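You operate a simulated robot arm through the tools that you are given. There is no shell and no other tool. Be economical: measure what you need, move in short steps, check, and stop when the job is done.

The job below is to be done with a simulated robot arm. You get a single attempt, and the scene is never put back.

## Task
Stop the green-taped cycler, pull its card and rerun the plate on the program the thick white card names.
Fine: the thick yellow card goes on the loading bench; wait for DONE.

It is judged by the outcome, as a careful person would: the job done as asked, and still so three seconds after it is handed in. It fails if anything else is knocked over, pushed out of place, dropped, spilled or broken.

## Robot
A 7-joint arm with a two-finger parallel gripper, fixed in place. Base frame: the origin is at the foot of the arm, x ahead of it, y to its left, z up. Units: mm, degrees, N and s.
With the tool pointing down near the work surface it reaches from about 280 to 680 mm from the base axis. Its first joint turns from -66.0 to 66.0 degrees. Payload 1.57 kg.
The TCP is the grasp point between the finger pads, 30 mm short of the fingertips. In the tool frame z runs along the fingers and y along their closing line. The gripper opens to 110 mm. The fingers are 24 mm wide and 12 mm thick; the gripper's body (48 by 112 mm) begins 78 mm behind the TCP.
Orientation is that of the tool frame in the base frame, as [roll, pitch, yaw] about the fixed x, y, z axes, in that order (R = Rz(yaw) Ry(pitch) Rx(roll)). With the fingers straight down and closing along the base's y, the tool's x points along the base's -x, its y along +y and its z along -z.

## Interface
- The arm moves only by the tool move_arm. Its argument "deltas" is a list of rows, each an object (a shift or turn left out is 0, a gripper value left out holds the last) with "translation": the shift along the tool's x, y, z in units of 300 mm (1.0 is 300 mm), a list of three; "dr": the turn, a rotation vector about the tool's x, y, z in units of 90 degrees (1.0 is 90 degrees), a list of three; "jaw": the closure, from 0 (fully open) to 1 (shut). In form: [{"translation": [tx, ty, tz], "dr": [wx, wy, wz], "jaw": jaw}, ...]. A call has 1 to 20 rows; each row is the pose to reach, as a shift and turn from the pose commanded when the call began, along the tool's axes at that moment. A call with a number of a shift or a turn outside -1 to 1 is refused whole. Rows are played at 5 a second. More than 50 mm and 8.6 degrees between two rows, or a gripper value outside its range, and nothing of the call is played. Where a pose cannot be reached the arm comes as near as it can. A force on the tool above 40 N (or 10 N above the force at the start of the call, whichever is more), or a blocked arm, ends the call early, and 0.2 s more pass. The fingers move at their own pace (about 108 mm/s each) and stop on an object; they squeeze with about 37 N. The grip force told is the motor's: it shows also when the fingers shut on nothing. Time passes only in rows, and 0.2 s behind the last, so rows that repeat a pose let the fingers close. It gives the time, the measured TCP pose, the force on the tool (base axes), the opening and the grip force at its end, in the units of the frame above (readings bear some noise), with the torque about the TCP (base axes, N m) and any sound that the robot's microphone picked up.
- Cameras (640 x 400 px; columns grow to the right, rows downward): "scene" is fixed at [181.6, -417.9, 1393.9]; the picture's right is [0.52, -0.85, 0.00], its down [-0.57, -0.34, -0.75] and it looks along [0.64, 0.39, -0.66] (base axes); focal length 214 px, centre (320, 200). "wrist" rides on the gripper at [70, 16, -141] in the tool frame; the picture's right is [-0.23, 0.97, 0.00], its down [-0.86, -0.20, -0.48] and it looks along [-0.47, -0.11, 0.88] (tool axes); focal length 222 px, centre (320, 200). There is no depth. A picture from a camera that has moved, and an enlarged one, comes with that camera's place and axes in the base frame and with its lens.
- grab_frame(camera): a new picture of that camera. The clock stands still meanwhile.
- zoom(camera, box): a new picture of the part [left, top, right, bottom] of that camera's present view, enlarged. The clock stands still meanwhile.
- finish_job(): hands the job in; it is judged then, once.

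Go step by step. Nothing tells you positions but the pictures and the camera data: compare them with the known pose of the tool, close in by small moves and look again before you grip or let go. The budget is 120 turns and 64 pictures, counting those below and the enlarged ones. Unless the task says otherwise, let go and move clear before handing in, and close with one line.

The tools are called after "Call:" by a JSON object that holds its "api" and its "payload". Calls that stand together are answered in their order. move_arm: Moves the arm, as the interface text tells. Its arguments: {"type":"object","properties":{"deltas":{"type":"array","items":{"type":"object","properties":{"translation":{"type":"array","items":{"type":"number"}},"dr":{"type":"array","items":{"type":"number"}},"jaw":{"type":"number"}}}}},"required":["deltas"]} The other tools are called the same way: grab_frame (camera) takes a picture; zoom (camera, box) takes an enlarged picture of a part of a camera's view; finish_job () hands the job in.

At the start:

```text
time: 0.0
eef_pos: [418.2, -114.1, 1262.6]
orientation: [180.0, 0.0, 180.0]
wrist_force: [-0.6, -0.7, 0.8]
wrist_torque: [-0.01, -0.01, 0.01]
opening: 110.0
gripper_force: 0.0
```

scene: 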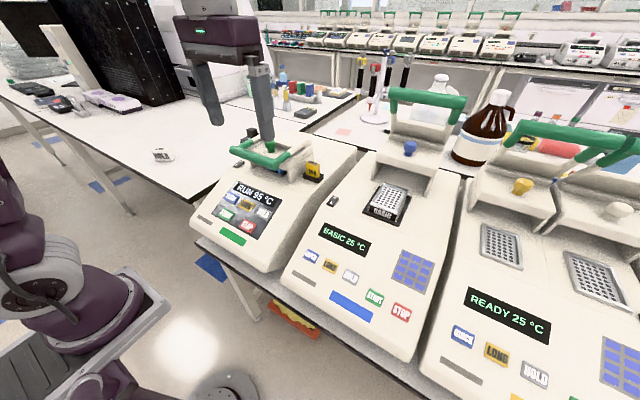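
wrist: 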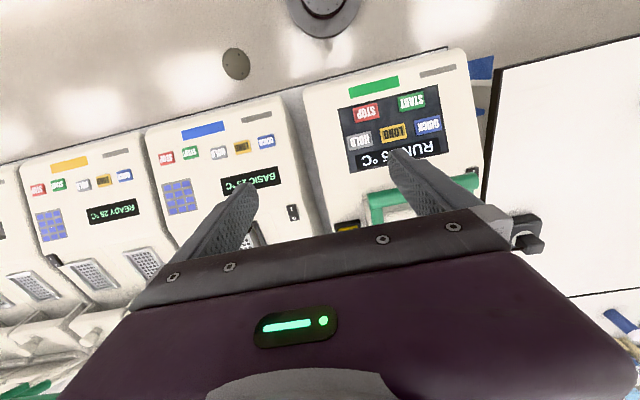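

I see the green-taped cycler on the left running at 95 °C, with a yellow card in it, and a white card on the bench. I'll look at both closer.

Call:
{"api": "zoom", "payload": {"camera": "scene", "box": [180, 110, 360, 280]}}

Call:
{"api": "zoom", "payload": {"camera": "scene", "box": [100, 110, 220, 190]}}

Call:
{"api": "zoom", "payload": {"camera": "wrist", "box": [300, 40, 540, 260]}}

```text
2.35 times, centred on (270, 195) of scene
camera zoom: at [181.6, -417.9, 1393.9], right [0.52, -0.85, 0.0], down [-0.57, -0.34, -0.75], along [0.64, 0.39, -0.66], focal length 505 px, centre (438, 212)
```

zoom: 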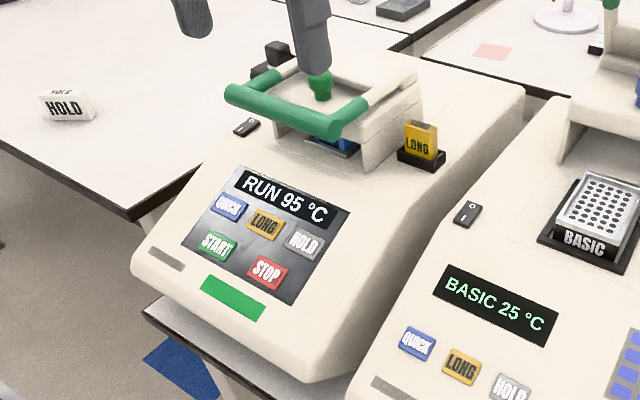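

```text
5.00 times, centred on (160, 150) of scene
camera zoom: at [181.6, -417.9, 1393.9], right [0.52, -0.85, 0.0], down [-0.57, -0.34, -0.75], along [0.64, 0.39, -0.66], focal length 1072 px, centre (1120, 450)
```

zoom: 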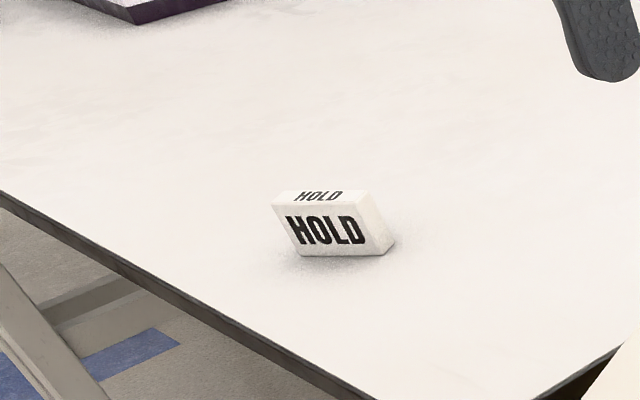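

```text
1.82 times, centred on (420, 150) of wrist
camera zoom: at [349.7, -97.3, 1404.2], right [0.23, 0.97, 0.0], down [0.86, -0.2, 0.48], along [0.47, -0.11, -0.88], focal length 404 px, centre (138, 291)
```

zoom: 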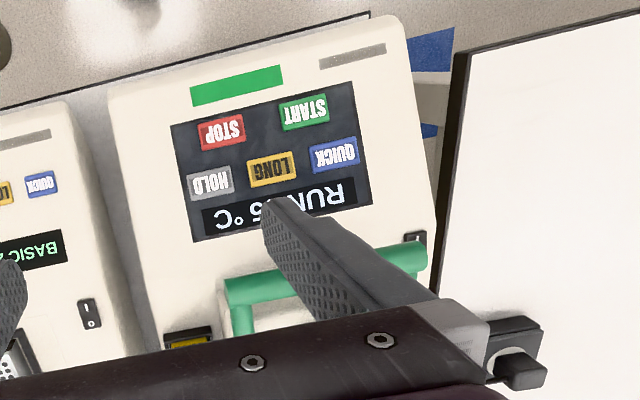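

The white card reads HOLD. From the two views I place STOP near (429,-21,927), START near (430,70,924) and HOLD near (477,-45,950). I'll close the fingers, come over STOP and look.

Call:
{"api": "move_arm", "payload": {"deltas": [{"translation": [-0.006, 0.05, 0.12], "jaw": 1}, {"translation": [-0.012, 0.1, 0.24], "jaw": 1}, {"translation": [-0.018, 0.16, 0.38], "jaw": 1}, {"translation": [-0.024, 0.22, 0.5], "jaw": 1}, {"translation": [-0.03, 0.27, 0.62], "jaw": 1}, {"translation": [-0.036, 0.31, 0.74], "jaw": 1}]}}

Call:
{"api": "grab_frame", "payload": {"camera": "wrist"}}

Call:
{"api": "grab_frame", "payload": {"camera": "scene"}}

```text
time: 1.4
eef_pos: [429.1, -19.3, 1040.4]
orientation: [180.0, 0.0, -179.9]
wrist_force: [-0.1, -0.2, -0.1]
wrist_torque: [-0.01, 0.0, -0.02]
opening: 0.2
gripper_force: 21.8
```

```text
58 pictures are left
camera wrist: at [360.6, -4.2, 1181.6], right [0.23, 0.97, 0.0], down [0.85, -0.2, 0.48], along [0.47, -0.11, -0.88], focal length 222 px, centre (320, 200)
```

wrist: 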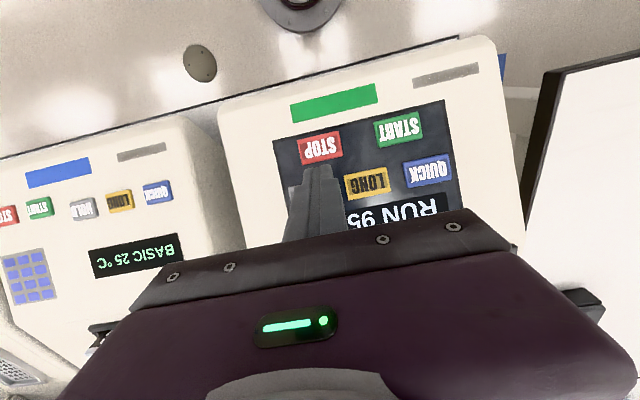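

```text
57 pictures are left
```

scene: 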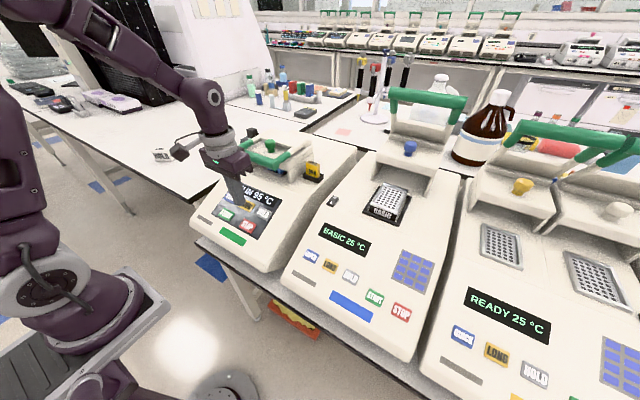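

The second view puts STOP at (430,-20), so I'm right above it. I'll go down and press.

Call:
{"api": "move_arm", "payload": {"deltas": [{"translation": [0, 0, 0.12]}, {"translation": [0, 0, 0.22]}, {"translation": [0, 0, 0.25]}, {"translation": [0, 0, 0.265]}, {"translation": [0, 0, 0.28]}, {"translation": [0, 0, 0.29]}, {"translation": [0, 0, 0.3]}]}}

Call:
{"api": "grab_frame", "payload": {"camera": "wrist"}}

```text
time: 2.7
eef_pos: [430.0, -21.3, 958.5]
orientation: [179.9, 0.1, -180.0]
wrist_force: [-6.2, 1.0, 16.4]
wrist_torque: [0.09, -0.05, -0.05]
opening: 0.1
gripper_force: 21.5
heard: click
stopped in row 6: the force on the tool passed its limit at 55 N (the readings are from after the stop); the commanded pose is now the measured one
```

```text
56 pictures are left
camera wrist: at [360.5, -4.5, 1099.3], right [0.23, 0.97, 0.0], down [0.85, -0.2, 0.48], along [0.47, -0.11, -0.88], focal length 222 px, centre (320, 200)
```

wrist: 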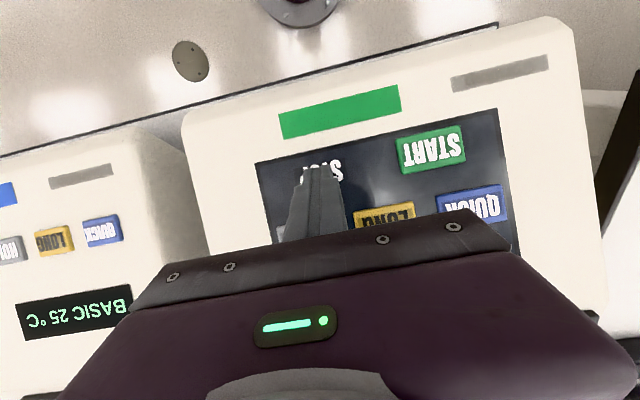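

A click was heard and STOP is pressed. I'll rise back toward the robot and check the display.

Call:
{"api": "move_arm", "payload": {"deltas": [{"translation": [0, 0, -0.13], "jaw": 1}, {"translation": [0.05, 0, -0.27], "jaw": 1}, {"translation": [0.15, 0, -0.4], "jaw": 0.4}, {"translation": [0.2, 0, -0.55], "jaw": 0.4}, {"translation": [0.2, 0, -0.7], "jaw": 0.4}]}}

Call:
{"api": "grab_frame", "payload": {"camera": "wrist"}}

Call:
{"api": "zoom", "payload": {"camera": "scene", "box": [180, 110, 360, 280]}}

```text
time: 3.9
eef_pos: [370.9, -19.8, 1168.7]
orientation: [-180.0, 0.2, -179.9]
wrist_force: [-0.3, 0.6, 0.2]
wrist_torque: [-0.01, 0.01, -0.01]
opening: 65.9
gripper_force: 0.1
```

```text
55 pictures are left
camera wrist: at [301.0, -4.9, 1309.2], right [0.23, 0.97, 0.0], down [0.85, -0.2, 0.48], along [0.47, -0.11, -0.88], focal length 222 px, centre (320, 200)
```

wrist: 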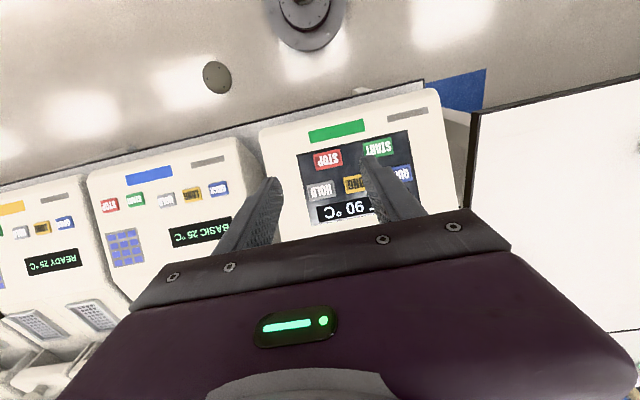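

```text
2.35 times, centred on (270, 195) of scene
camera zoom: at [181.5, -417.9, 1393.9], right [0.52, -0.85, 0.0], down [-0.57, -0.34, -0.75], along [0.64, 0.39, -0.66], focal length 505 px, centre (438, 212)
```

zoom: 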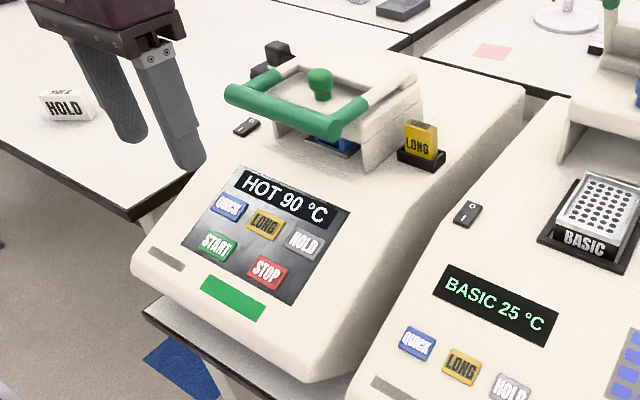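

The run is stopped and the display shows HOT 90 °C. I place the yellow LONG card near (655,-103,1020). I'll move over it, higher than the green handle, for a better view.

Call:
{"api": "move_arm", "payload": {"deltas": [{"translation": [-0.05, -0.05, -0.1]}, {"translation": [-0.2, -0.1, -0.14]}, {"translation": [-0.34, -0.16, -0.14]}, {"translation": [-0.48, -0.22, -0.14]}, {"translation": [-0.6, -0.283, -0.14]}]}}

Call:
{"api": "grab_frame", "payload": {"camera": "wrist"}}

Call:
{"api": "zoom", "payload": {"camera": "scene", "box": [180, 110, 360, 280]}}

```text
time: 5.1
eef_pos: [550.3, -104.5, 1209.6]
orientation: [180.0, 0.1, -179.9]
wrist_force: [0.2, -0.2, 0.5]
wrist_torque: [0.03, 0.01, 0.0]
opening: 65.9
gripper_force: 0.1
```

```text
53 pictures are left
camera wrist: at [481.3, -90.1, 1350.7], right [0.23, 0.97, 0.0], down [0.85, -0.2, 0.48], along [0.47, -0.11, -0.88], focal length 222 px, centre (320, 200)
```

wrist: 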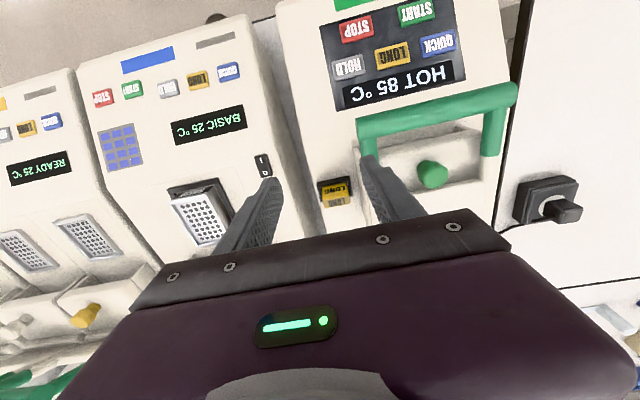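

```text
2.35 times, centred on (270, 195) of scene
camera zoom: at [181.6, -417.9, 1393.8], right [0.52, -0.85, 0.0], down [-0.57, -0.34, -0.75], along [0.64, 0.39, -0.66], focal length 505 px, centre (438, 212)
```

zoom: 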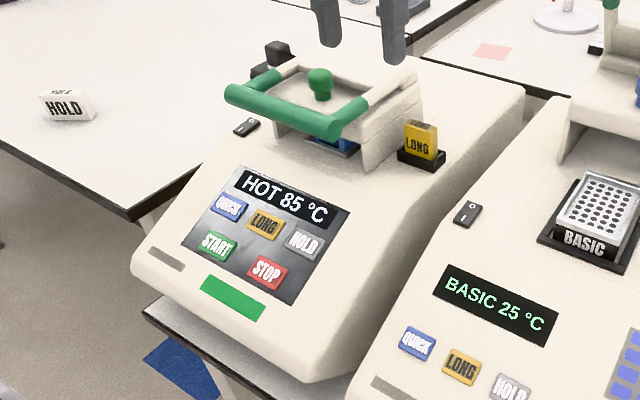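

Call:
{"api": "zoom", "payload": {"camera": "wrist", "box": [290, 150, 390, 220]}}

Call:
{"api": "zoom", "payload": {"camera": "scene", "box": [280, 150, 340, 190]}}

```text
5.71 times, centred on (340, 185) of wrist
camera zoom: at [481.3, -90.1, 1350.7], right [0.23, 0.97, 0.0], down [0.85, -0.2, 0.48], along [0.47, -0.11, -0.88], focal length 1269 px, centre (206, 286)
```

zoom: 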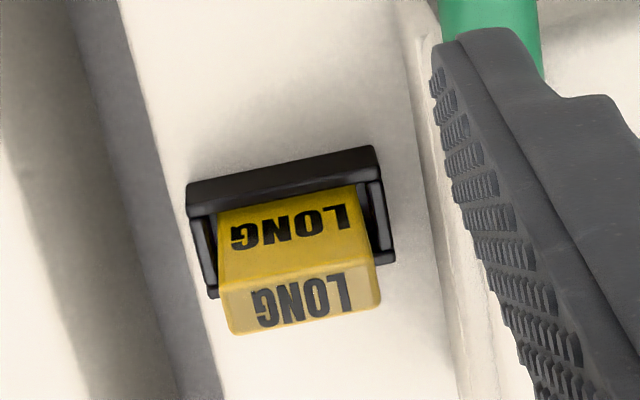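

```text
10.00 times, centred on (310, 170) of scene
camera zoom: at [181.6, -417.9, 1393.8], right [0.52, -0.85, 0.0], down [-0.57, -0.34, -0.75], along [0.64, 0.39, -0.66], focal length 2145 px, centre (420, 500)
```

zoom: 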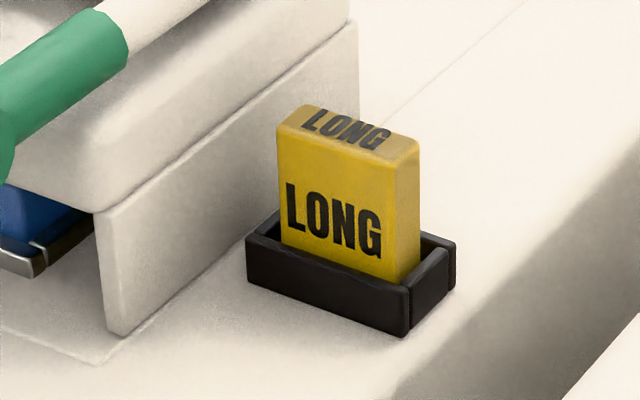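

The yellow card's top centre is at (656,-104,1044). It is about 43 wide along y and 15 thick along x, and the lid wall is close on its left. I'll turn the hand 90° so it grips across the faces, clear of the wall, and check the view.

Call:
{"api": "move_arm", "payload": {"deltas": [{"translation": [-0.03, 0, 0], "dr": [0, 0, -0.0834]}, {"translation": [-0.06, 0, 0], "dr": [0, 0, -0.167]}, {"translation": [-0.09, 0, 0], "dr": [0, 0, -0.25]}, {"translation": [-0.12, 0, 0], "dr": [0, 0, -0.333]}, {"translation": [-0.15, 0, 0], "dr": [0, 0, -0.417]}, {"translation": [-0.18, 0, 0], "dr": [0, 0, -0.5]}, {"translation": [-0.21, 0, 0], "dr": [0, 0, -0.583]}, {"translation": [-0.24, 0, 0], "dr": [0, 0, -0.667]}, {"translation": [-0.27, 0, 0], "dr": [0, 0, -0.75]}, {"translation": [-0.3, 0, 0.05], "dr": [0, 0, -0.833]}, {"translation": [-0.33, 0, 0.15], "dr": [0, 0, -0.917]}, {"translation": [-0.352, 0, 0.25], "dr": [0, 0, -1]}, {"translation": [-0.352, 0, 0.299], "dr": [0, 0, -1]}]}}

Call:
{"api": "grab_frame", "payload": {"camera": "wrist"}}

Call:
{"api": "grab_frame", "payload": {"camera": "scene"}}

```text
time: 7.9
eef_pos: [641.8, -101.6, 1123.3]
orientation: [-179.6, -0.2, -89.7]
wrist_force: [-0.6, -0.1, 0.3]
wrist_torque: [-0.01, -0.02, -0.02]
opening: 66.1
gripper_force: 0.0
out of reach, approached as far as the arm can: row 5, 6, 7, 8, 9, 10, 11, 12, 13
```

```text
49 pictures are left
camera wrist: at [625.6, -172.0, 1264.7], right [-0.98, 0.22, -0.01], down [0.19, 0.86, 0.48], along [0.11, 0.46, -0.88], focal length 222 px, centre (320, 200)
```

wrist: 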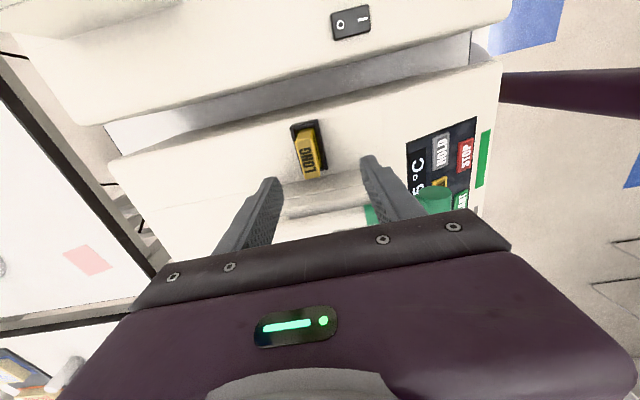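

```text
48 pictures are left
```

scene: 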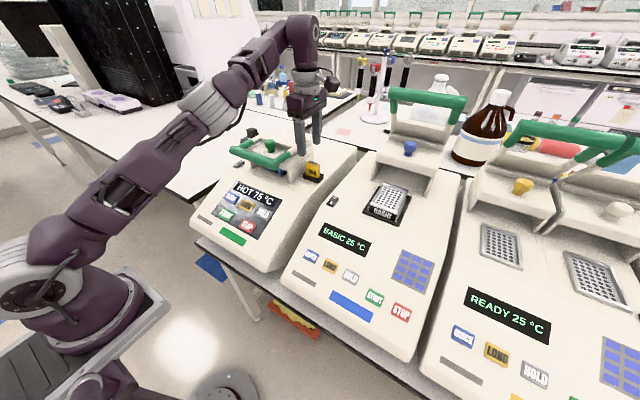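

The arm stopped about 14 mm short in x at this height, but it should reach further lower down. I'll descend part way with the fingers straddling the card and check.

Call:
{"api": "move_arm", "payload": {"deltas": [{"translation": [0, 0, 0.06]}, {"translation": [0, 0, 0.12]}, {"translation": [0, 0, 0.18]}, {"translation": [0, 0, 0.18]}]}}

Call:
{"api": "zoom", "payload": {"camera": "wrist", "box": [220, 80, 420, 205]}}

Call:
{"api": "zoom", "payload": {"camera": "scene", "box": [260, 90, 360, 190]}}

```text
time: 8.9
eef_pos: [640.6, -102.8, 1069.9]
orientation: [-179.9, 0.0, -90.0]
wrist_force: [0.5, 0.5, 0.8]
wrist_torque: [0.01, -0.01, -0.01]
opening: 65.9
gripper_force: 0.0
```

```text
3.20 times, centred on (320, 142) of wrist
camera zoom: at [624.9, -172.4, 1211.6], right [-0.97, 0.23, 0.0], down [0.2, 0.85, 0.48], along [0.11, 0.47, -0.88], focal length 711 px, centre (320, 384)
```

zoom: 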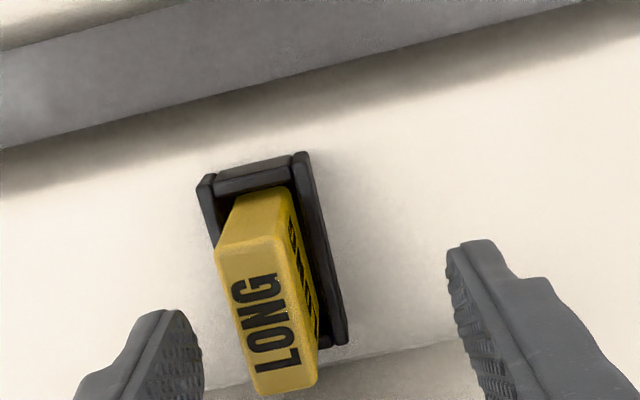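

```text
4.00 times, centred on (310, 140) of scene
camera zoom: at [181.6, -417.9, 1393.9], right [0.52, -0.85, 0.0], down [-0.57, -0.34, -0.75], along [0.64, 0.39, -0.66], focal length 858 px, centre (360, 440)
```

zoom: 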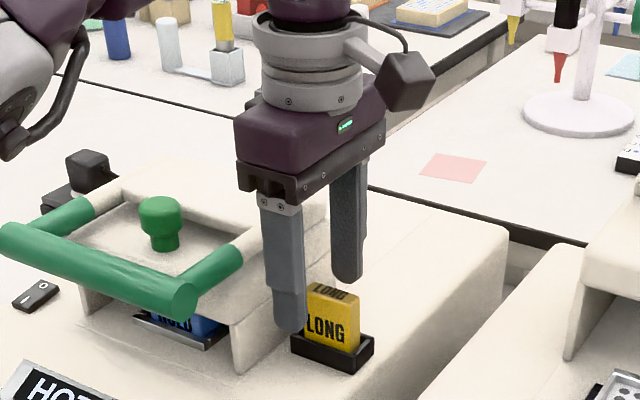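

The view confirms the card's top at about (655,-105). I'll shift +14 mm in x and descend to grip height.

Call:
{"api": "move_arm", "payload": {"deltas": [{"translation": [0.003, -0.02, 0.02]}, {"translation": [0.006, -0.048, 0.05]}, {"translation": [0.006, -0.048, 0.08]}, {"translation": [0.006, -0.048, 0.107]}, {"translation": [0.006, -0.048, 0.107]}]}}

Call:
{"api": "zoom", "payload": {"camera": "scene", "box": [260, 90, 360, 190]}}

```text
time: 10.1
eef_pos: [656.5, -104.3, 1038.6]
orientation: [-179.9, -0.1, -90.1]
wrist_force: [0.0, -0.7, 0.5]
wrist_torque: [-0.02, 0.01, 0.01]
opening: 66.1
gripper_force: 0.1
```

```text
4.00 times, centred on (310, 140) of scene
camera zoom: at [181.6, -417.9, 1393.9], right [0.52, -0.85, 0.0], down [-0.57, -0.34, -0.75], along [0.64, 0.39, -0.66], focal length 858 px, centre (360, 440)
```

zoom: 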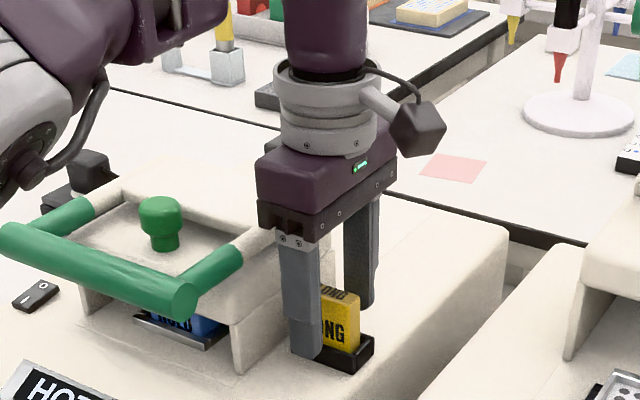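

Everything is in place, so I'll close on the card and lift it out.

Call:
{"api": "move_arm", "payload": {"deltas": [{"jaw": 1}, {"jaw": 1}, {"jaw": 1}, {"translation": [0, 0, -0.03], "jaw": 1}, {"translation": [0, 0, -0.07], "jaw": 1}, {"translation": [0, 0, -0.12], "jaw": 1}, {"translation": [0, 0, -0.17], "jaw": 1}]}}

Call:
{"api": "zoom", "payload": {"camera": "scene", "box": [160, 90, 360, 260]}}

```text
time: 11.7
eef_pos: [654.8, -101.3, 1083.3]
orientation: [179.5, 0.0, -89.6]
wrist_force: [0.1, 1.0, 0.2]
wrist_torque: [0.01, 0.0, -0.02]
opening: 17.1
gripper_force: 32.2
out of reach, approached as far as the arm can: row 7
```

```text
2.35 times, centred on (260, 175) of scene
camera zoom: at [181.6, -417.9, 1393.9], right [0.52, -0.85, 0.0], down [-0.57, -0.34, -0.75], along [0.64, 0.39, -0.66], focal length 505 px, centre (461, 259)
```

zoom: 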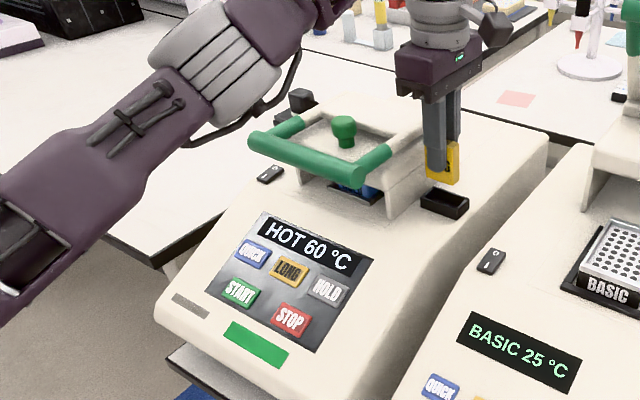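

The card is out and held; the cycler is cooling (HOT 60). The left white bench has its top at z≈905 and its near corner at about (418,250), and I take it as the loading bench. I'll retract, rise and carry the card toward it.

Call:
{"api": "move_arm", "payload": {"deltas": [{"translation": [0, 0.143, -0.033], "jaw": 1}, {"translation": [0, 0.277, -0.1]}, {"translation": [0, 0.41, -0.167]}, {"translation": [0, 0.543, -0.233]}, {"translation": [0, 0.677, -0.283]}, {"translation": [-0.16, 0.677, -0.283]}, {"translation": [-0.32, 0.677, -0.283]}, {"translation": [-0.48, 0.677, -0.283]}, {"translation": [-0.64, 0.677, -0.283]}, {"translation": [-0.8, 0.677, -0.283]}, {"translation": [-0.96, 0.677, -0.283]}, {"translation": [-0.96, 0.677, -0.283]}]}}

Call:
{"api": "grab_frame", "payload": {"camera": "wrist"}}

Call:
{"api": "grab_frame", "payload": {"camera": "scene"}}

```text
time: 14.0
eef_pos: [622.1, 139.1, 1203.0]
orientation: [-173.1, 22.5, -99.8]
wrist_force: [-0.7, 1.0, 0.2]
wrist_torque: [-0.12, 0.01, -0.03]
opening: 16.8
gripper_force: 32.6
out of reach, approached as far as the arm can: row 1, 2, 3, 4, 5, 6, 7, 8, 9
stopped in row 11: the force on the tool passed its limit at 53 N (the readings are from after the stop); the commanded pose is now the measured one
```

```text
43 pictures are left
camera wrist: at [570.3, 27.9, 1303.9], right [-0.91, 0.42, -0.02], down [0.24, 0.56, 0.79], along [0.34, 0.71, -0.61], focal length 222 px, centre (320, 200)
```

wrist: 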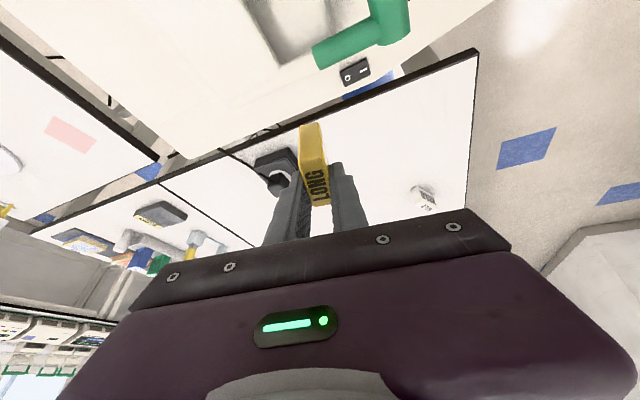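

```text
42 pictures are left
```

scene: 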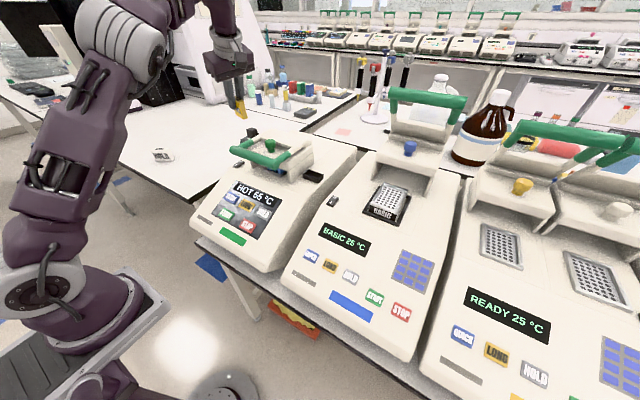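

The arm took an odd path and stopped on a force. I need to check that nothing was disturbed.

Call:
{"api": "zoom", "payload": {"camera": "scene", "box": [180, 60, 360, 230]}}

Call:
{"api": "zoom", "payload": {"camera": "wrist", "box": [220, 60, 480, 240]}}

```text
2.35 times, centred on (270, 145) of scene
camera zoom: at [181.3, -418.0, 1393.9], right [0.52, -0.85, 0.0], down [-0.57, -0.34, -0.75], along [0.64, 0.39, -0.66], focal length 505 px, centre (438, 329)
```

zoom: 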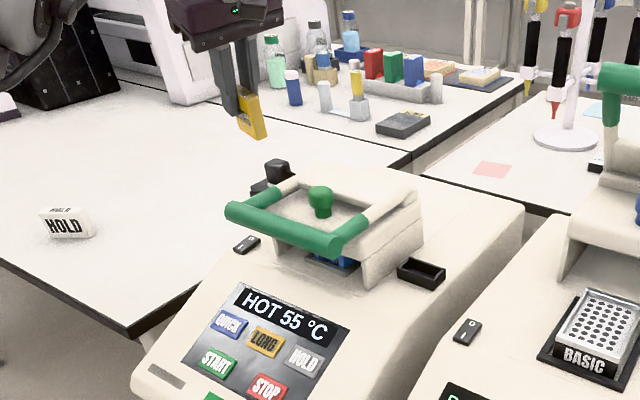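

```text
2.22 times, centred on (350, 150) of wrist
camera zoom: at [570.3, 27.9, 1303.9], right [-0.91, 0.42, -0.02], down [0.24, 0.56, 0.79], along [0.34, 0.71, -0.61], focal length 494 px, centre (253, 311)
```

zoom: 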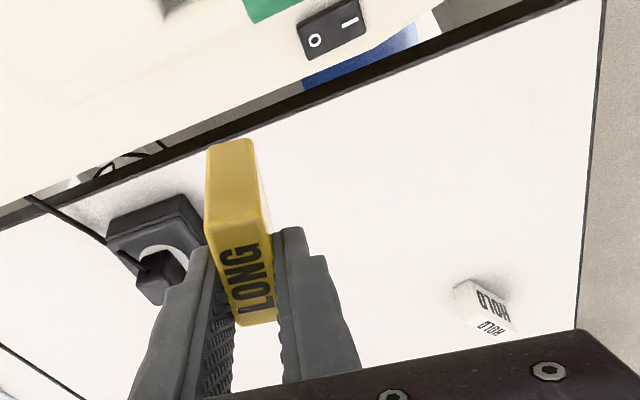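

Nothing was disturbed: the lid, slot and HOLD card are all unchanged. I'll straighten the hand while retracting to about (470,230,1150).

Call:
{"api": "move_arm", "payload": {"deltas": [{"translation": [-0.026, 0.115, 0.035], "dr": [-0.015, 0.05, -0.003], "jaw": 1}, {"translation": [-0.052, 0.23, 0.071], "dr": [-0.031, 0.1, -0.006]}, {"translation": [-0.077, 0.346, 0.106], "dr": [-0.046, 0.15, -0.009]}, {"translation": [-0.103, 0.461, 0.142], "dr": [-0.061, 0.2, -0.012]}, {"translation": [-0.129, 0.576, 0.177], "dr": [-0.0767, 0.25, -0.015]}, {"translation": [-0.129, 0.576, 0.177], "dr": [-0.0767, 0.25, -0.015]}]}}

Call:
{"api": "grab_frame", "payload": {"camera": "scene"}}

```text
time: 15.4
eef_pos: [470.7, 230.6, 1148.4]
orientation: [179.8, 0.0, -99.9]
wrist_force: [-0.3, 0.2, 0.5]
wrist_torque: [0.04, 0.0, 0.02]
opening: 16.8
gripper_force: 32.1
```

```text
39 pictures are left
```

scene: 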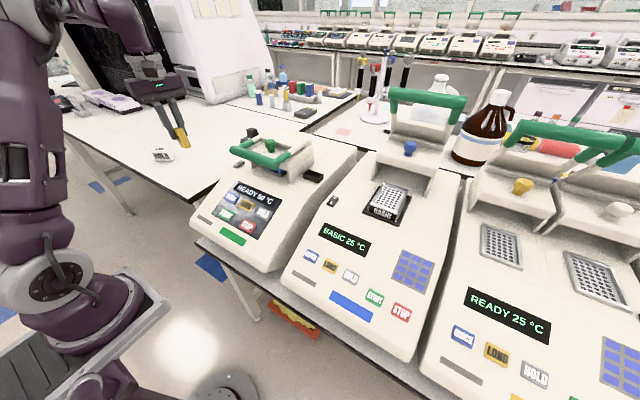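

Upright again, and the cycler shows READY 50. Next I'll move over the bench at (500,350,1100).

Call:
{"api": "move_arm", "payload": {"deltas": [{"translation": [-0.137, -0.009, 0.05]}, {"translation": [-0.274, -0.018, 0.11]}, {"translation": [-0.411, -0.027, 0.16]}, {"translation": [-0.411, -0.027, 0.16]}]}}

Call:
{"api": "grab_frame", "payload": {"camera": "wrist"}}

Call:
{"api": "zoom", "payload": {"camera": "scene", "box": [90, 50, 260, 220]}}

```text
time: 16.4
eef_pos: [498.6, 350.2, 1100.7]
orientation: [179.8, 0.0, -99.7]
wrist_force: [0.3, -0.1, 0.7]
wrist_torque: [0.02, -0.01, -0.02]
opening: 17.0
gripper_force: 31.7
```

```text
38 pictures are left
camera wrist: at [471.9, 284.1, 1241.7], right [-0.92, 0.39, 0.0], down [0.34, 0.81, 0.48], along [0.18, 0.44, -0.88], focal length 222 px, centre (320, 200)
```

wrist: 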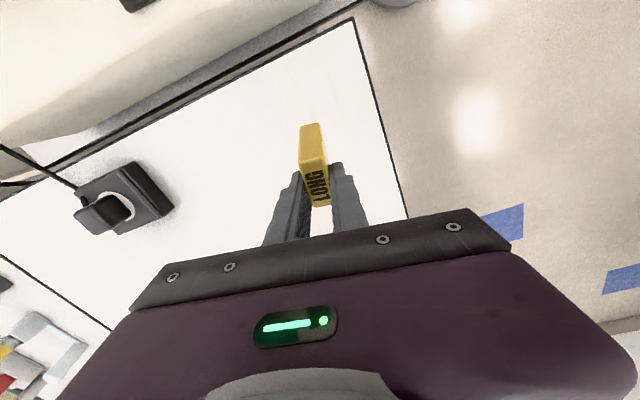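

```text
2.35 times, centred on (175, 135) of scene
camera zoom: at [181.6, -417.9, 1393.9], right [0.52, -0.85, 0.0], down [-0.57, -0.34, -0.75], along [0.64, 0.39, -0.66], focal length 505 px, centre (661, 353)
```

zoom: 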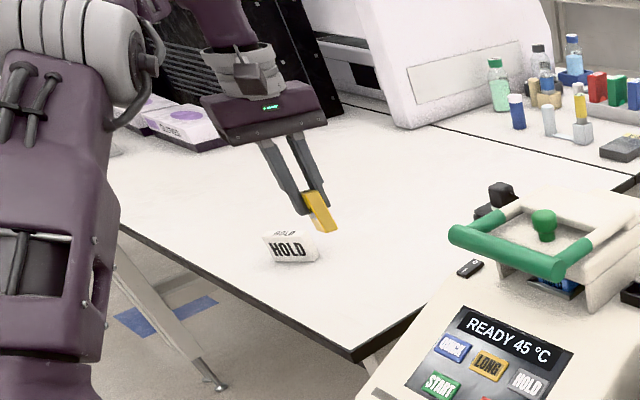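

Call:
{"api": "zoom", "payload": {"camera": "wrist", "box": [260, 110, 380, 220]}}

Call:
{"api": "zoom", "payload": {"camera": "scene", "box": [140, 80, 200, 140]}}

```text
3.64 times, centred on (320, 165) of wrist
camera zoom: at [471.9, 284.1, 1241.7], right [-0.92, 0.39, 0.0], down [0.34, 0.81, 0.48], along [0.18, 0.44, -0.88], focal length 808 px, centre (320, 327)
```

zoom: 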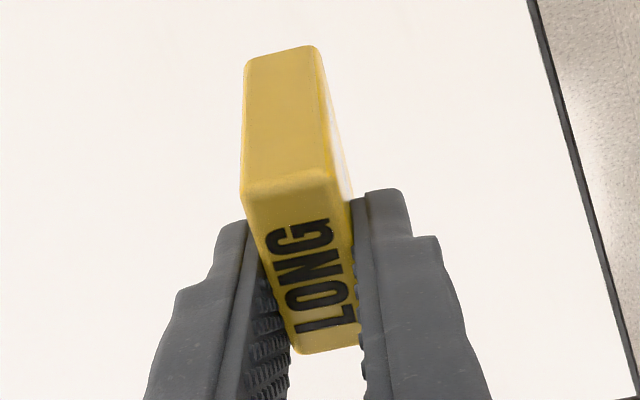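

```text
6.67 times, centred on (170, 110) of scene
camera zoom: at [181.6, -417.9, 1393.9], right [0.52, -0.85, 0.0], down [-0.57, -0.34, -0.75], along [0.64, 0.39, -0.66], focal length 1430 px, centre (1320, 800)
```

zoom: 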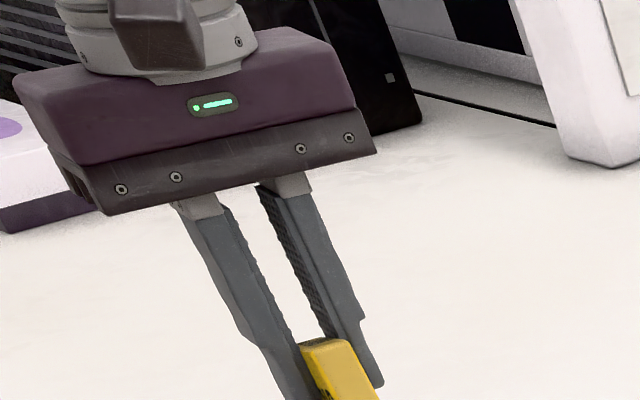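

The card seems tilted in the grip. I'll look closer to measure that before setting it down.

Call:
{"api": "zoom", "payload": {"camera": "scene", "box": [150, 95, 210, 155]}}

```text
6.67 times, centred on (180, 125) of scene
camera zoom: at [181.6, -417.9, 1393.9], right [0.52, -0.85, 0.0], down [-0.57, -0.34, -0.75], along [0.64, 0.39, -0.66], focal length 1430 px, centre (1253, 700)
```

zoom: 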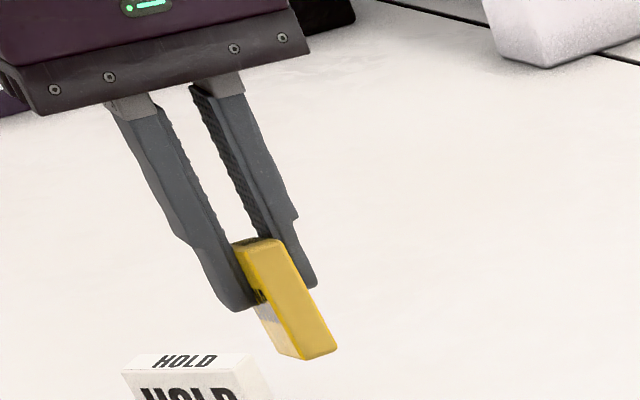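

The card hangs about 12° off in the grip, with its bottom toward -y. I'll tilt the hand to bring it upright and descend to z≈1000 to check again.

Call:
{"api": "move_arm", "payload": {"deltas": [{"translation": [0, 0, 0.08], "dr": [0, -0.07, 0]}, {"translation": [0, 0, 0.16], "dr": [0, -0.14, 0]}, {"translation": [0, 0, 0.25], "dr": [0, -0.14, 0]}, {"translation": [0, 0, 0.33], "dr": [0, -0.14, 0]}, {"translation": [0, 0, 0.33], "dr": [0, -0.14, 0]}]}}

Call:
{"api": "zoom", "payload": {"camera": "wrist", "box": [240, 80, 400, 220]}}

Call:
{"api": "zoom", "payload": {"camera": "scene", "box": [150, 105, 210, 165]}}

```text
time: 17.6
eef_pos: [498.9, 349.9, 1001.4]
orientation: [179.8, 12.7, -99.8]
wrist_force: [0.5, -0.3, -0.7]
wrist_torque: [-0.02, 0.01, 0.01]
opening: 16.9
gripper_force: 31.8
```

```text
2.86 times, centred on (320, 150) of wrist
camera zoom: at [466.8, 255.0, 1124.6], right [-0.92, 0.38, 0.05], down [0.32, 0.68, 0.65], along [0.21, 0.62, -0.76], focal length 635 px, centre (320, 343)
```

zoom: 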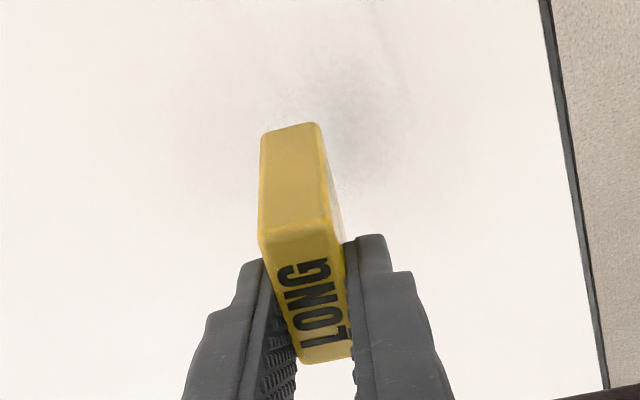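

```text
6.67 times, centred on (180, 135) of scene
camera zoom: at [181.6, -417.9, 1393.9], right [0.52, -0.85, 0.0], down [-0.57, -0.34, -0.75], along [0.64, 0.39, -0.66], focal length 1430 px, centre (1253, 633)
```

zoom: 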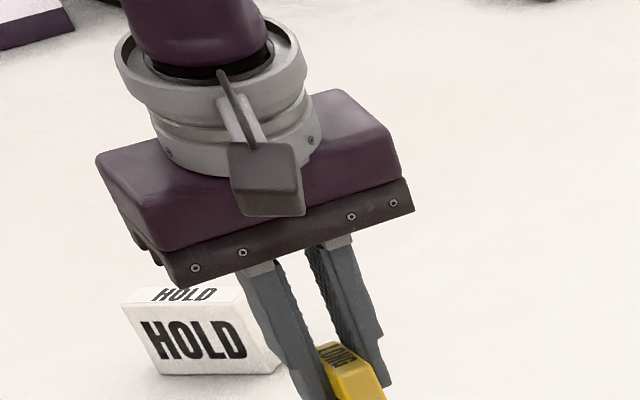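

The card is nearly upright now (about 3° left), with its bottom about 60 mm below the TCP. I'll trim the rest and lower slowly toward the bench.

Call:
{"api": "move_arm", "payload": {"deltas": [{"translation": [0.0095, 0, 0.042], "dr": [0, -0.028, 0]}, {"translation": [0.019, 0, 0.085], "dr": [0, -0.028, 0]}, {"translation": [0.0205, 0, 0.091], "dr": [0, -0.028, 0]}, {"translation": [0.0205, 0, 0.091], "dr": [0, -0.028, 0]}]}}

Call:
{"api": "zoom", "payload": {"camera": "wrist", "box": [240, 80, 400, 220]}}

Call:
{"api": "zoom", "payload": {"camera": "scene", "box": [160, 125, 220, 185]}}

```text
time: 18.6
eef_pos: [498.5, 351.6, 975.9]
orientation: [179.9, 15.3, -99.8]
wrist_force: [-0.3, -1.0, 27.7]
wrist_torque: [-0.68, 0.15, 0.01]
opening: 16.8
gripper_force: 32.1
```

```text
2.86 times, centred on (320, 150) of wrist
camera zoom: at [466.1, 249.9, 1093.8], right [-0.92, 0.38, 0.06], down [0.31, 0.65, 0.69], along [0.22, 0.65, -0.72], focal length 635 px, centre (320, 343)
```

zoom: 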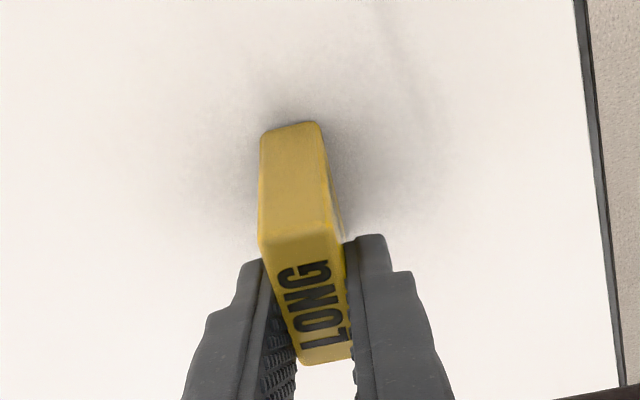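

```text
6.67 times, centred on (190, 155) of scene
camera zoom: at [181.1, -418.2, 1393.8], right [0.52, -0.85, 0.0], down [-0.57, -0.34, -0.75], along [0.64, 0.39, -0.66], focal length 1430 px, centre (1187, 500)
```

zoom: 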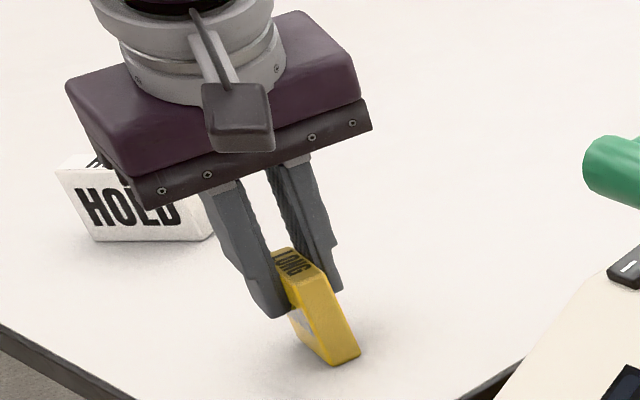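

The card is on the bench (28 N, slightly on its near edge). I'll back the tilt off a bit, relieve the pressure and open gently.

Call:
{"api": "move_arm", "payload": {"deltas": [{"translation": [-0.001, 0, -0.004], "dr": [0, 0.012, 0], "jaw": 1}, {"translation": [-0.0015, 0, -0.0065], "dr": [0, 0.022, 0], "jaw": 1}, {"translation": [-0.0015, 0, -0.0065], "dr": [0, 0.022, 0], "jaw": 1}]}}

```text
time: 19.4
eef_pos: [498.2, 350.2, 976.6]
orientation: [179.8, 13.1, -99.8]
wrist_force: [0.5, 4.5, 11.2]
wrist_torque: [0.38, -0.05, 0.0]
opening: 16.7
gripper_force: 32.0
```

Call:
{"api": "move_arm", "payload": {"deltas": [{"translation": [0, 0, -0.001], "dr": [0, -0.009, 0], "jaw": 1}, {"translation": [0, 0, -0.001], "dr": [0, -0.009, 0], "jaw": 0.8}, {"translation": [0, 0, -0.001], "dr": [0, -0.009, 0], "jaw": 0.7}, {"translation": [0, 0, -0.001], "dr": [0, -0.009, 0], "jaw": 0.6}, {"translation": [0, 0, -0.001], "dr": [0, -0.009, 0], "jaw": 0.6}]}}

Call:
{"api": "zoom", "payload": {"camera": "wrist", "box": [240, 80, 400, 220]}}

```text
time: 20.6
eef_pos: [498.4, 350.7, 976.5]
orientation: [179.7, 14.0, -99.8]
wrist_force: [0.0, -0.3, -0.2]
wrist_torque: [0.01, -0.02, -0.02]
opening: 44.1
gripper_force: 0.0
```

```text
2.86 times, centred on (320, 150) of wrist
camera zoom: at [466.2, 251.9, 1097.2], right [-0.92, 0.38, 0.06], down [0.32, 0.67, 0.67], along [0.22, 0.64, -0.74], focal length 635 px, centre (320, 343)
```

zoom: 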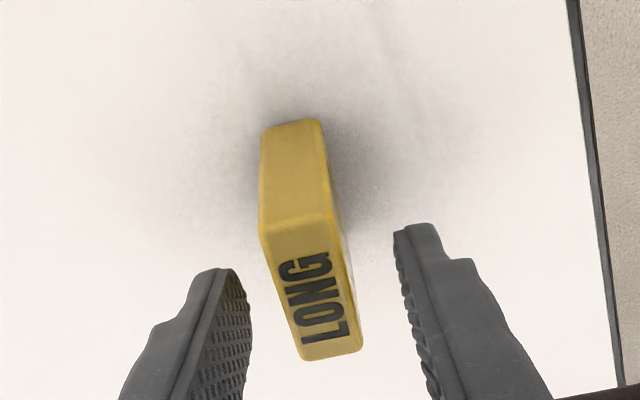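

The card stands on the bench on its own. I'll rise straight up, straighten the hand and look.

Call:
{"api": "move_arm", "payload": {"deltas": [{"translation": [-0.026, 0, -0.105], "jaw": 0.6}, {"translation": [-0.0525, 0, -0.21]}, {"translation": [-0.08, 0, -0.315], "dr": [0, 0.05, 0]}, {"translation": [-0.105, 0, -0.42], "dr": [0, 0.1, 0], "jaw": 0.6}, {"translation": [-0.125, 0, -0.5], "dr": [0, 0.155, 0], "jaw": 1}, {"translation": [-0.125, 0, -0.5], "dr": [0, 0.155, 0], "jaw": 1}]}}

Call:
{"api": "grab_frame", "payload": {"camera": "scene"}}

Call:
{"api": "zoom", "payload": {"camera": "scene", "box": [140, 120, 260, 220]}}

```text
time: 22.0
eef_pos: [499.1, 348.7, 1131.3]
orientation: [179.8, 0.0, -99.7]
wrist_force: [-0.6, -0.5, 0.4]
wrist_torque: [0.02, -0.04, -0.04]
opening: 0.0
gripper_force: 21.6
```

```text
28 pictures are left
```

scene: 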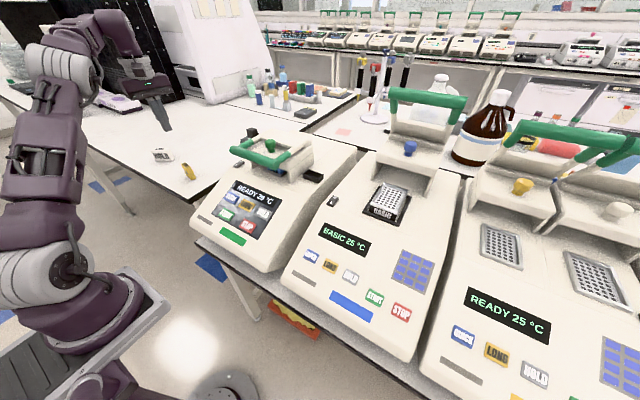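

```text
4.00 times, centred on (200, 170) of scene
camera zoom: at [181.6, -417.9, 1393.9], right [0.52, -0.85, 0.0], down [-0.57, -0.34, -0.75], along [0.64, 0.39, -0.66], focal length 858 px, centre (800, 320)
```

zoom: 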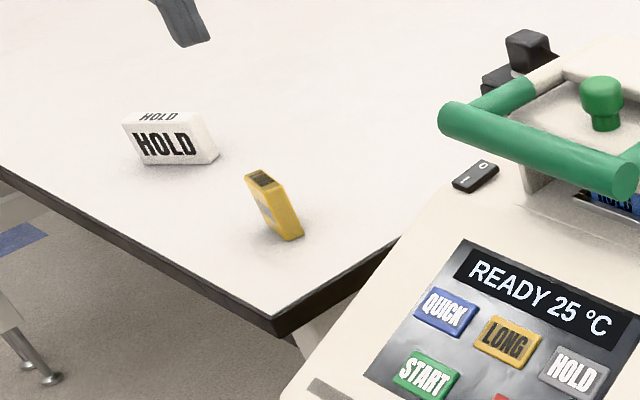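

The card stands safely clear and the display reads READY 25. I'll go back over the panel and turn the hand back to its original heading on the way.

Call:
{"api": "move_arm", "payload": {"deltas": [{"translation": [0.093, 0.011, 0], "dr": [0, 0, 0.089], "jaw": 1}, {"translation": [0.186, 0.022, 0], "dr": [0, 0, 0.178]}, {"translation": [0.278, 0.032, 0], "dr": [0, 0, 0.267]}, {"translation": [0.371, 0.043, 0], "dr": [0, 0, 0.357]}, {"translation": [0.464, 0.054, 0], "dr": [0, 0, 0.446]}, {"translation": [0.557, 0.065, 0], "dr": [0, 0, 0.535]}, {"translation": [0.65, 0.076, 0], "dr": [0, 0, 0.624]}, {"translation": [0.742, 0.086, 0], "dr": [0, 0, 0.713]}, {"translation": [0.835, 0.097, 0], "dr": [0, 0, 0.803]}, {"translation": [0.928, 0.108, 0], "dr": [0, 0, 0.892]}, {"translation": [0.928, 0.108, 0], "dr": [0, 0, 0.892]}]}}

```text
time: 24.4
eef_pos: [420.8, 80.2, 1130.7]
orientation: [179.9, -0.1, 179.8]
wrist_force: [0.2, -0.1, -0.5]
wrist_torque: [0.03, 0.02, 0.02]
opening: 0.0
gripper_force: 21.6
```

Call:
{"api": "move_arm", "payload": {"deltas": [{"translation": [-0.03, -0.14, 0]}, {"translation": [-0.06, -0.28, 0.05]}, {"translation": [-0.1, -0.407, 0.12]}, {"translation": [-0.17, -0.407, 0.22]}, {"translation": [-0.17, -0.407, 0.3]}, {"translation": [-0.17, -0.407, 0.3]}]}}

Call:
{"api": "zoom", "payload": {"camera": "scene", "box": [180, 120, 340, 260]}}

Call:
{"api": "grab_frame", "payload": {"camera": "wrist"}}

```text
time: 25.8
eef_pos: [469.6, -40.6, 1040.7]
orientation: [179.9, -0.2, -179.9]
wrist_force: [0.1, -0.8, -0.4]
wrist_torque: [0.04, -0.03, -0.01]
opening: 0.0
gripper_force: 21.6
```

```text
2.86 times, centred on (260, 190) of scene
camera zoom: at [181.6, -417.9, 1393.9], right [0.52, -0.85, 0.0], down [-0.57, -0.34, -0.75], along [0.64, 0.39, -0.66], focal length 613 px, centre (491, 229)
```

zoom: 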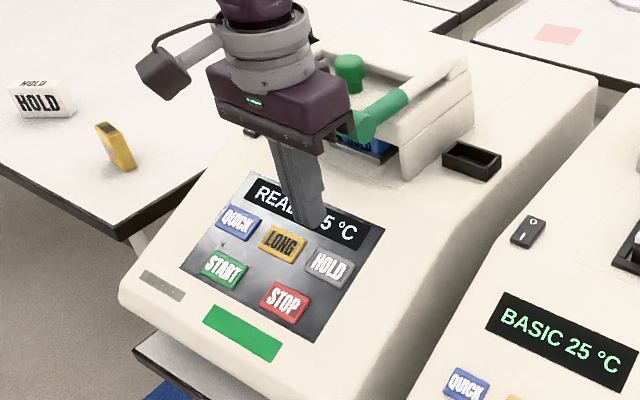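

```text
25 pictures are left
camera wrist: at [401.4, -25.1, 1182.8], right [0.23, 0.97, 0.0], down [0.86, -0.2, 0.48], along [0.46, -0.11, -0.88], focal length 222 px, centre (320, 200)
```

wrist: 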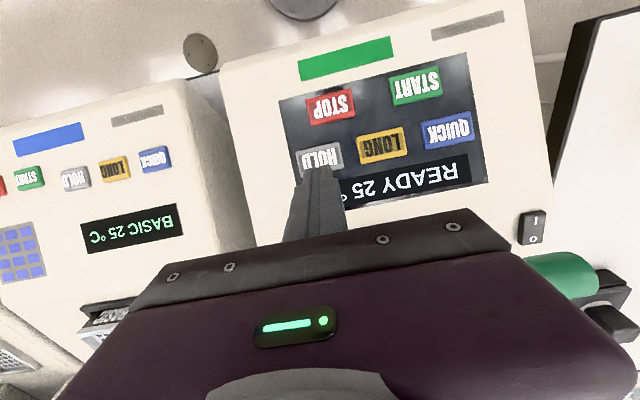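

HOLD is confirmed at about (472,-42), directly below, so I'll press it.

Call:
{"api": "move_arm", "payload": {"deltas": [{"translation": [-0.006, -0.003, 0.1]}, {"translation": [-0.008, -0.003, 0.175]}, {"translation": [-0.008, -0.003, 0.188]}, {"translation": [-0.008, -0.003, 0.198]}, {"translation": [-0.008, -0.003, 0.206]}, {"translation": [-0.008, -0.003, 0.214]}, {"translation": [-0.008, -0.003, 0.222]}]}}

Call:
{"api": "zoom", "payload": {"camera": "scene", "box": [180, 120, 340, 260]}}

```text
time: 27.4
eef_pos: [472.7, -41.8, 978.1]
orientation: [180.0, 0.0, 179.9]
wrist_force: [-6.6, 1.9, 11.6]
wrist_torque: [0.05, 0.04, -0.07]
opening: 0.0
gripper_force: 21.3
heard: click
stopped in row 7: the force on the tool passed its limit at 51 N (the readings are from after the stop); the commanded pose is now the measured one
```

```text
2.86 times, centred on (260, 190) of scene
camera zoom: at [181.2, -417.9, 1393.9], right [0.52, -0.85, 0.0], down [-0.57, -0.34, -0.75], along [0.64, 0.39, -0.66], focal length 613 px, centre (491, 229)
```

zoom: 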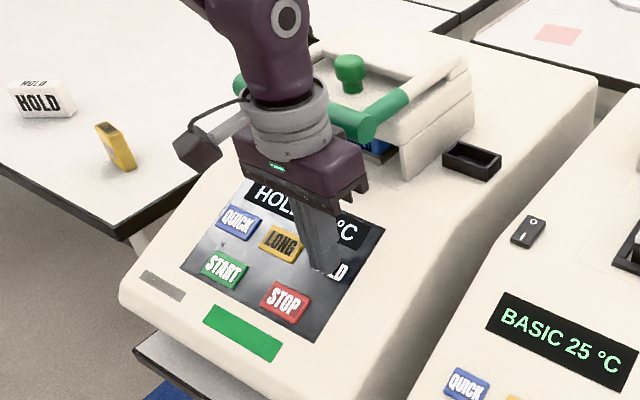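

The display now shows HOLD. Next is START at (428,68,925).

Call:
{"api": "move_arm", "payload": {"deltas": [{"translation": [0, 0, -0.12]}, {"translation": [0.06, 0.1, -0.18]}, {"translation": [0.11, 0.23, -0.18]}, {"translation": [0.149, 0.366, -0.16]}, {"translation": [0.149, 0.366, -0.05]}, {"translation": [0.149, 0.366, 0.04]}, {"translation": [0.149, 0.366, 0.04]}]}}

Call:
{"api": "zoom", "payload": {"camera": "scene", "box": [180, 120, 340, 260]}}

```text
time: 29.0
eef_pos: [428.4, 68.1, 965.4]
orientation: [-179.9, 0.1, 179.9]
wrist_force: [-0.2, 0.8, 0.7]
wrist_torque: [-0.01, 0.02, 0.0]
opening: 0.0
gripper_force: 21.1
```

```text
2.86 times, centred on (260, 190) of scene
camera zoom: at [181.6, -417.9, 1393.9], right [0.52, -0.85, 0.0], down [-0.57, -0.34, -0.75], along [0.64, 0.39, -0.66], focal length 613 px, centre (491, 229)
```

zoom: 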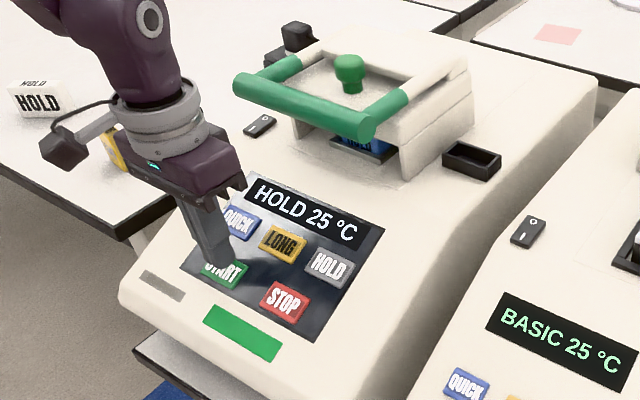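

The display reads HOLD 25 °C and the fingertip is over START. I'll press it.

Call:
{"api": "move_arm", "payload": {"deltas": [{"translation": [0, 0, 0.01]}, {"translation": [0, 0, 0.02]}, {"translation": [0, 0, 0.03]}, {"translation": [0, 0, 0.038]}, {"translation": [0, 0, 0.046]}, {"translation": [0, 0, 0.054]}]}}

Call:
{"api": "zoom", "payload": {"camera": "scene", "box": [180, 120, 340, 260]}}

```text
time: 29.9
eef_pos: [429.3, 66.9, 957.5]
orientation: [179.9, 0.1, 180.0]
wrist_force: [-6.7, 0.6, 12.3]
wrist_torque: [-0.02, 0.05, 0.01]
opening: 0.1
gripper_force: 21.5
heard: click
stopped in row 4: the force on the tool passed its limit at 52 N (the readings are from after the stop); the commanded pose is now the measured one
```

```text
2.86 times, centred on (260, 190) of scene
camera zoom: at [181.2, -418.0, 1393.9], right [0.52, -0.85, 0.0], down [-0.57, -0.34, -0.75], along [0.64, 0.39, -0.66], focal length 613 px, centre (491, 229)
```

zoom: 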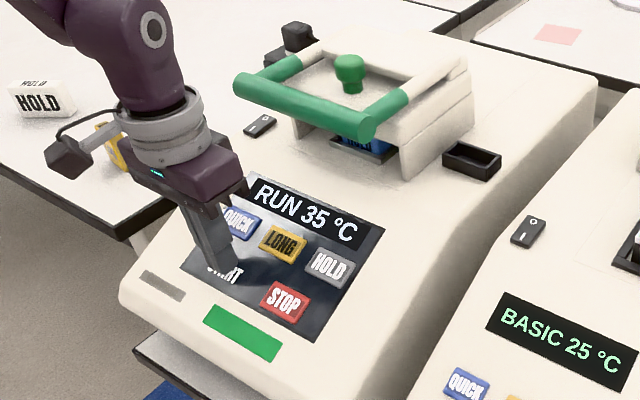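

It's running (RUN 35 °C). I'll back off clear of the panel and wait.

Call:
{"api": "move_arm", "payload": {"deltas": [{"translation": [0, 0, -0.1]}, {"translation": [0.05, 0, -0.22]}, {"translation": [0.12, 0, -0.34]}, {"translation": [0.18, 0, -0.46]}, {"translation": [0.18, 0, -0.55]}, {"translation": [0.18, 0, -0.55]}, {"translation": [0.18, 0, -0.55]}, {"translation": [0.18, 0, -0.55]}, {"translation": [0.18, 0, -0.55]}, {"translation": [0.18, 0, -0.55]}, {"translation": [0.18, 0, -0.55]}, {"translation": [0.18, 0, -0.55]}, {"translation": [0.18, 0, -0.55]}, {"translation": [0.18, 0, -0.55]}, {"translation": [0.18, 0, -0.55]}, {"translation": [0.18, 0, -0.55]}, {"translation": [0.18, 0, -0.55]}, {"translation": [0.18, 0, -0.55]}, {"translation": [0.18, 0, -0.55]}, {"translation": [0.18, 0, -0.55]}]}}

Call:
{"api": "zoom", "payload": {"camera": "scene", "box": [180, 120, 340, 260]}}

```text
time: 34.1
eef_pos: [375.0, 66.2, 1120.8]
orientation: [179.8, 0.2, 179.9]
wrist_force: [-0.5, 0.8, 0.0]
wrist_torque: [0.01, -0.02, 0.03]
opening: 0.1
gripper_force: 21.4
```

```text
2.86 times, centred on (260, 190) of scene
camera zoom: at [181.6, -417.9, 1393.9], right [0.52, -0.85, 0.0], down [-0.57, -0.34, -0.75], along [0.64, 0.39, -0.66], focal length 613 px, centre (491, 229)
```

zoom: 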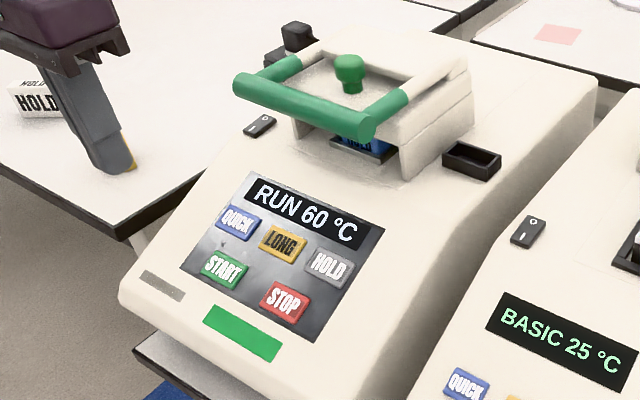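

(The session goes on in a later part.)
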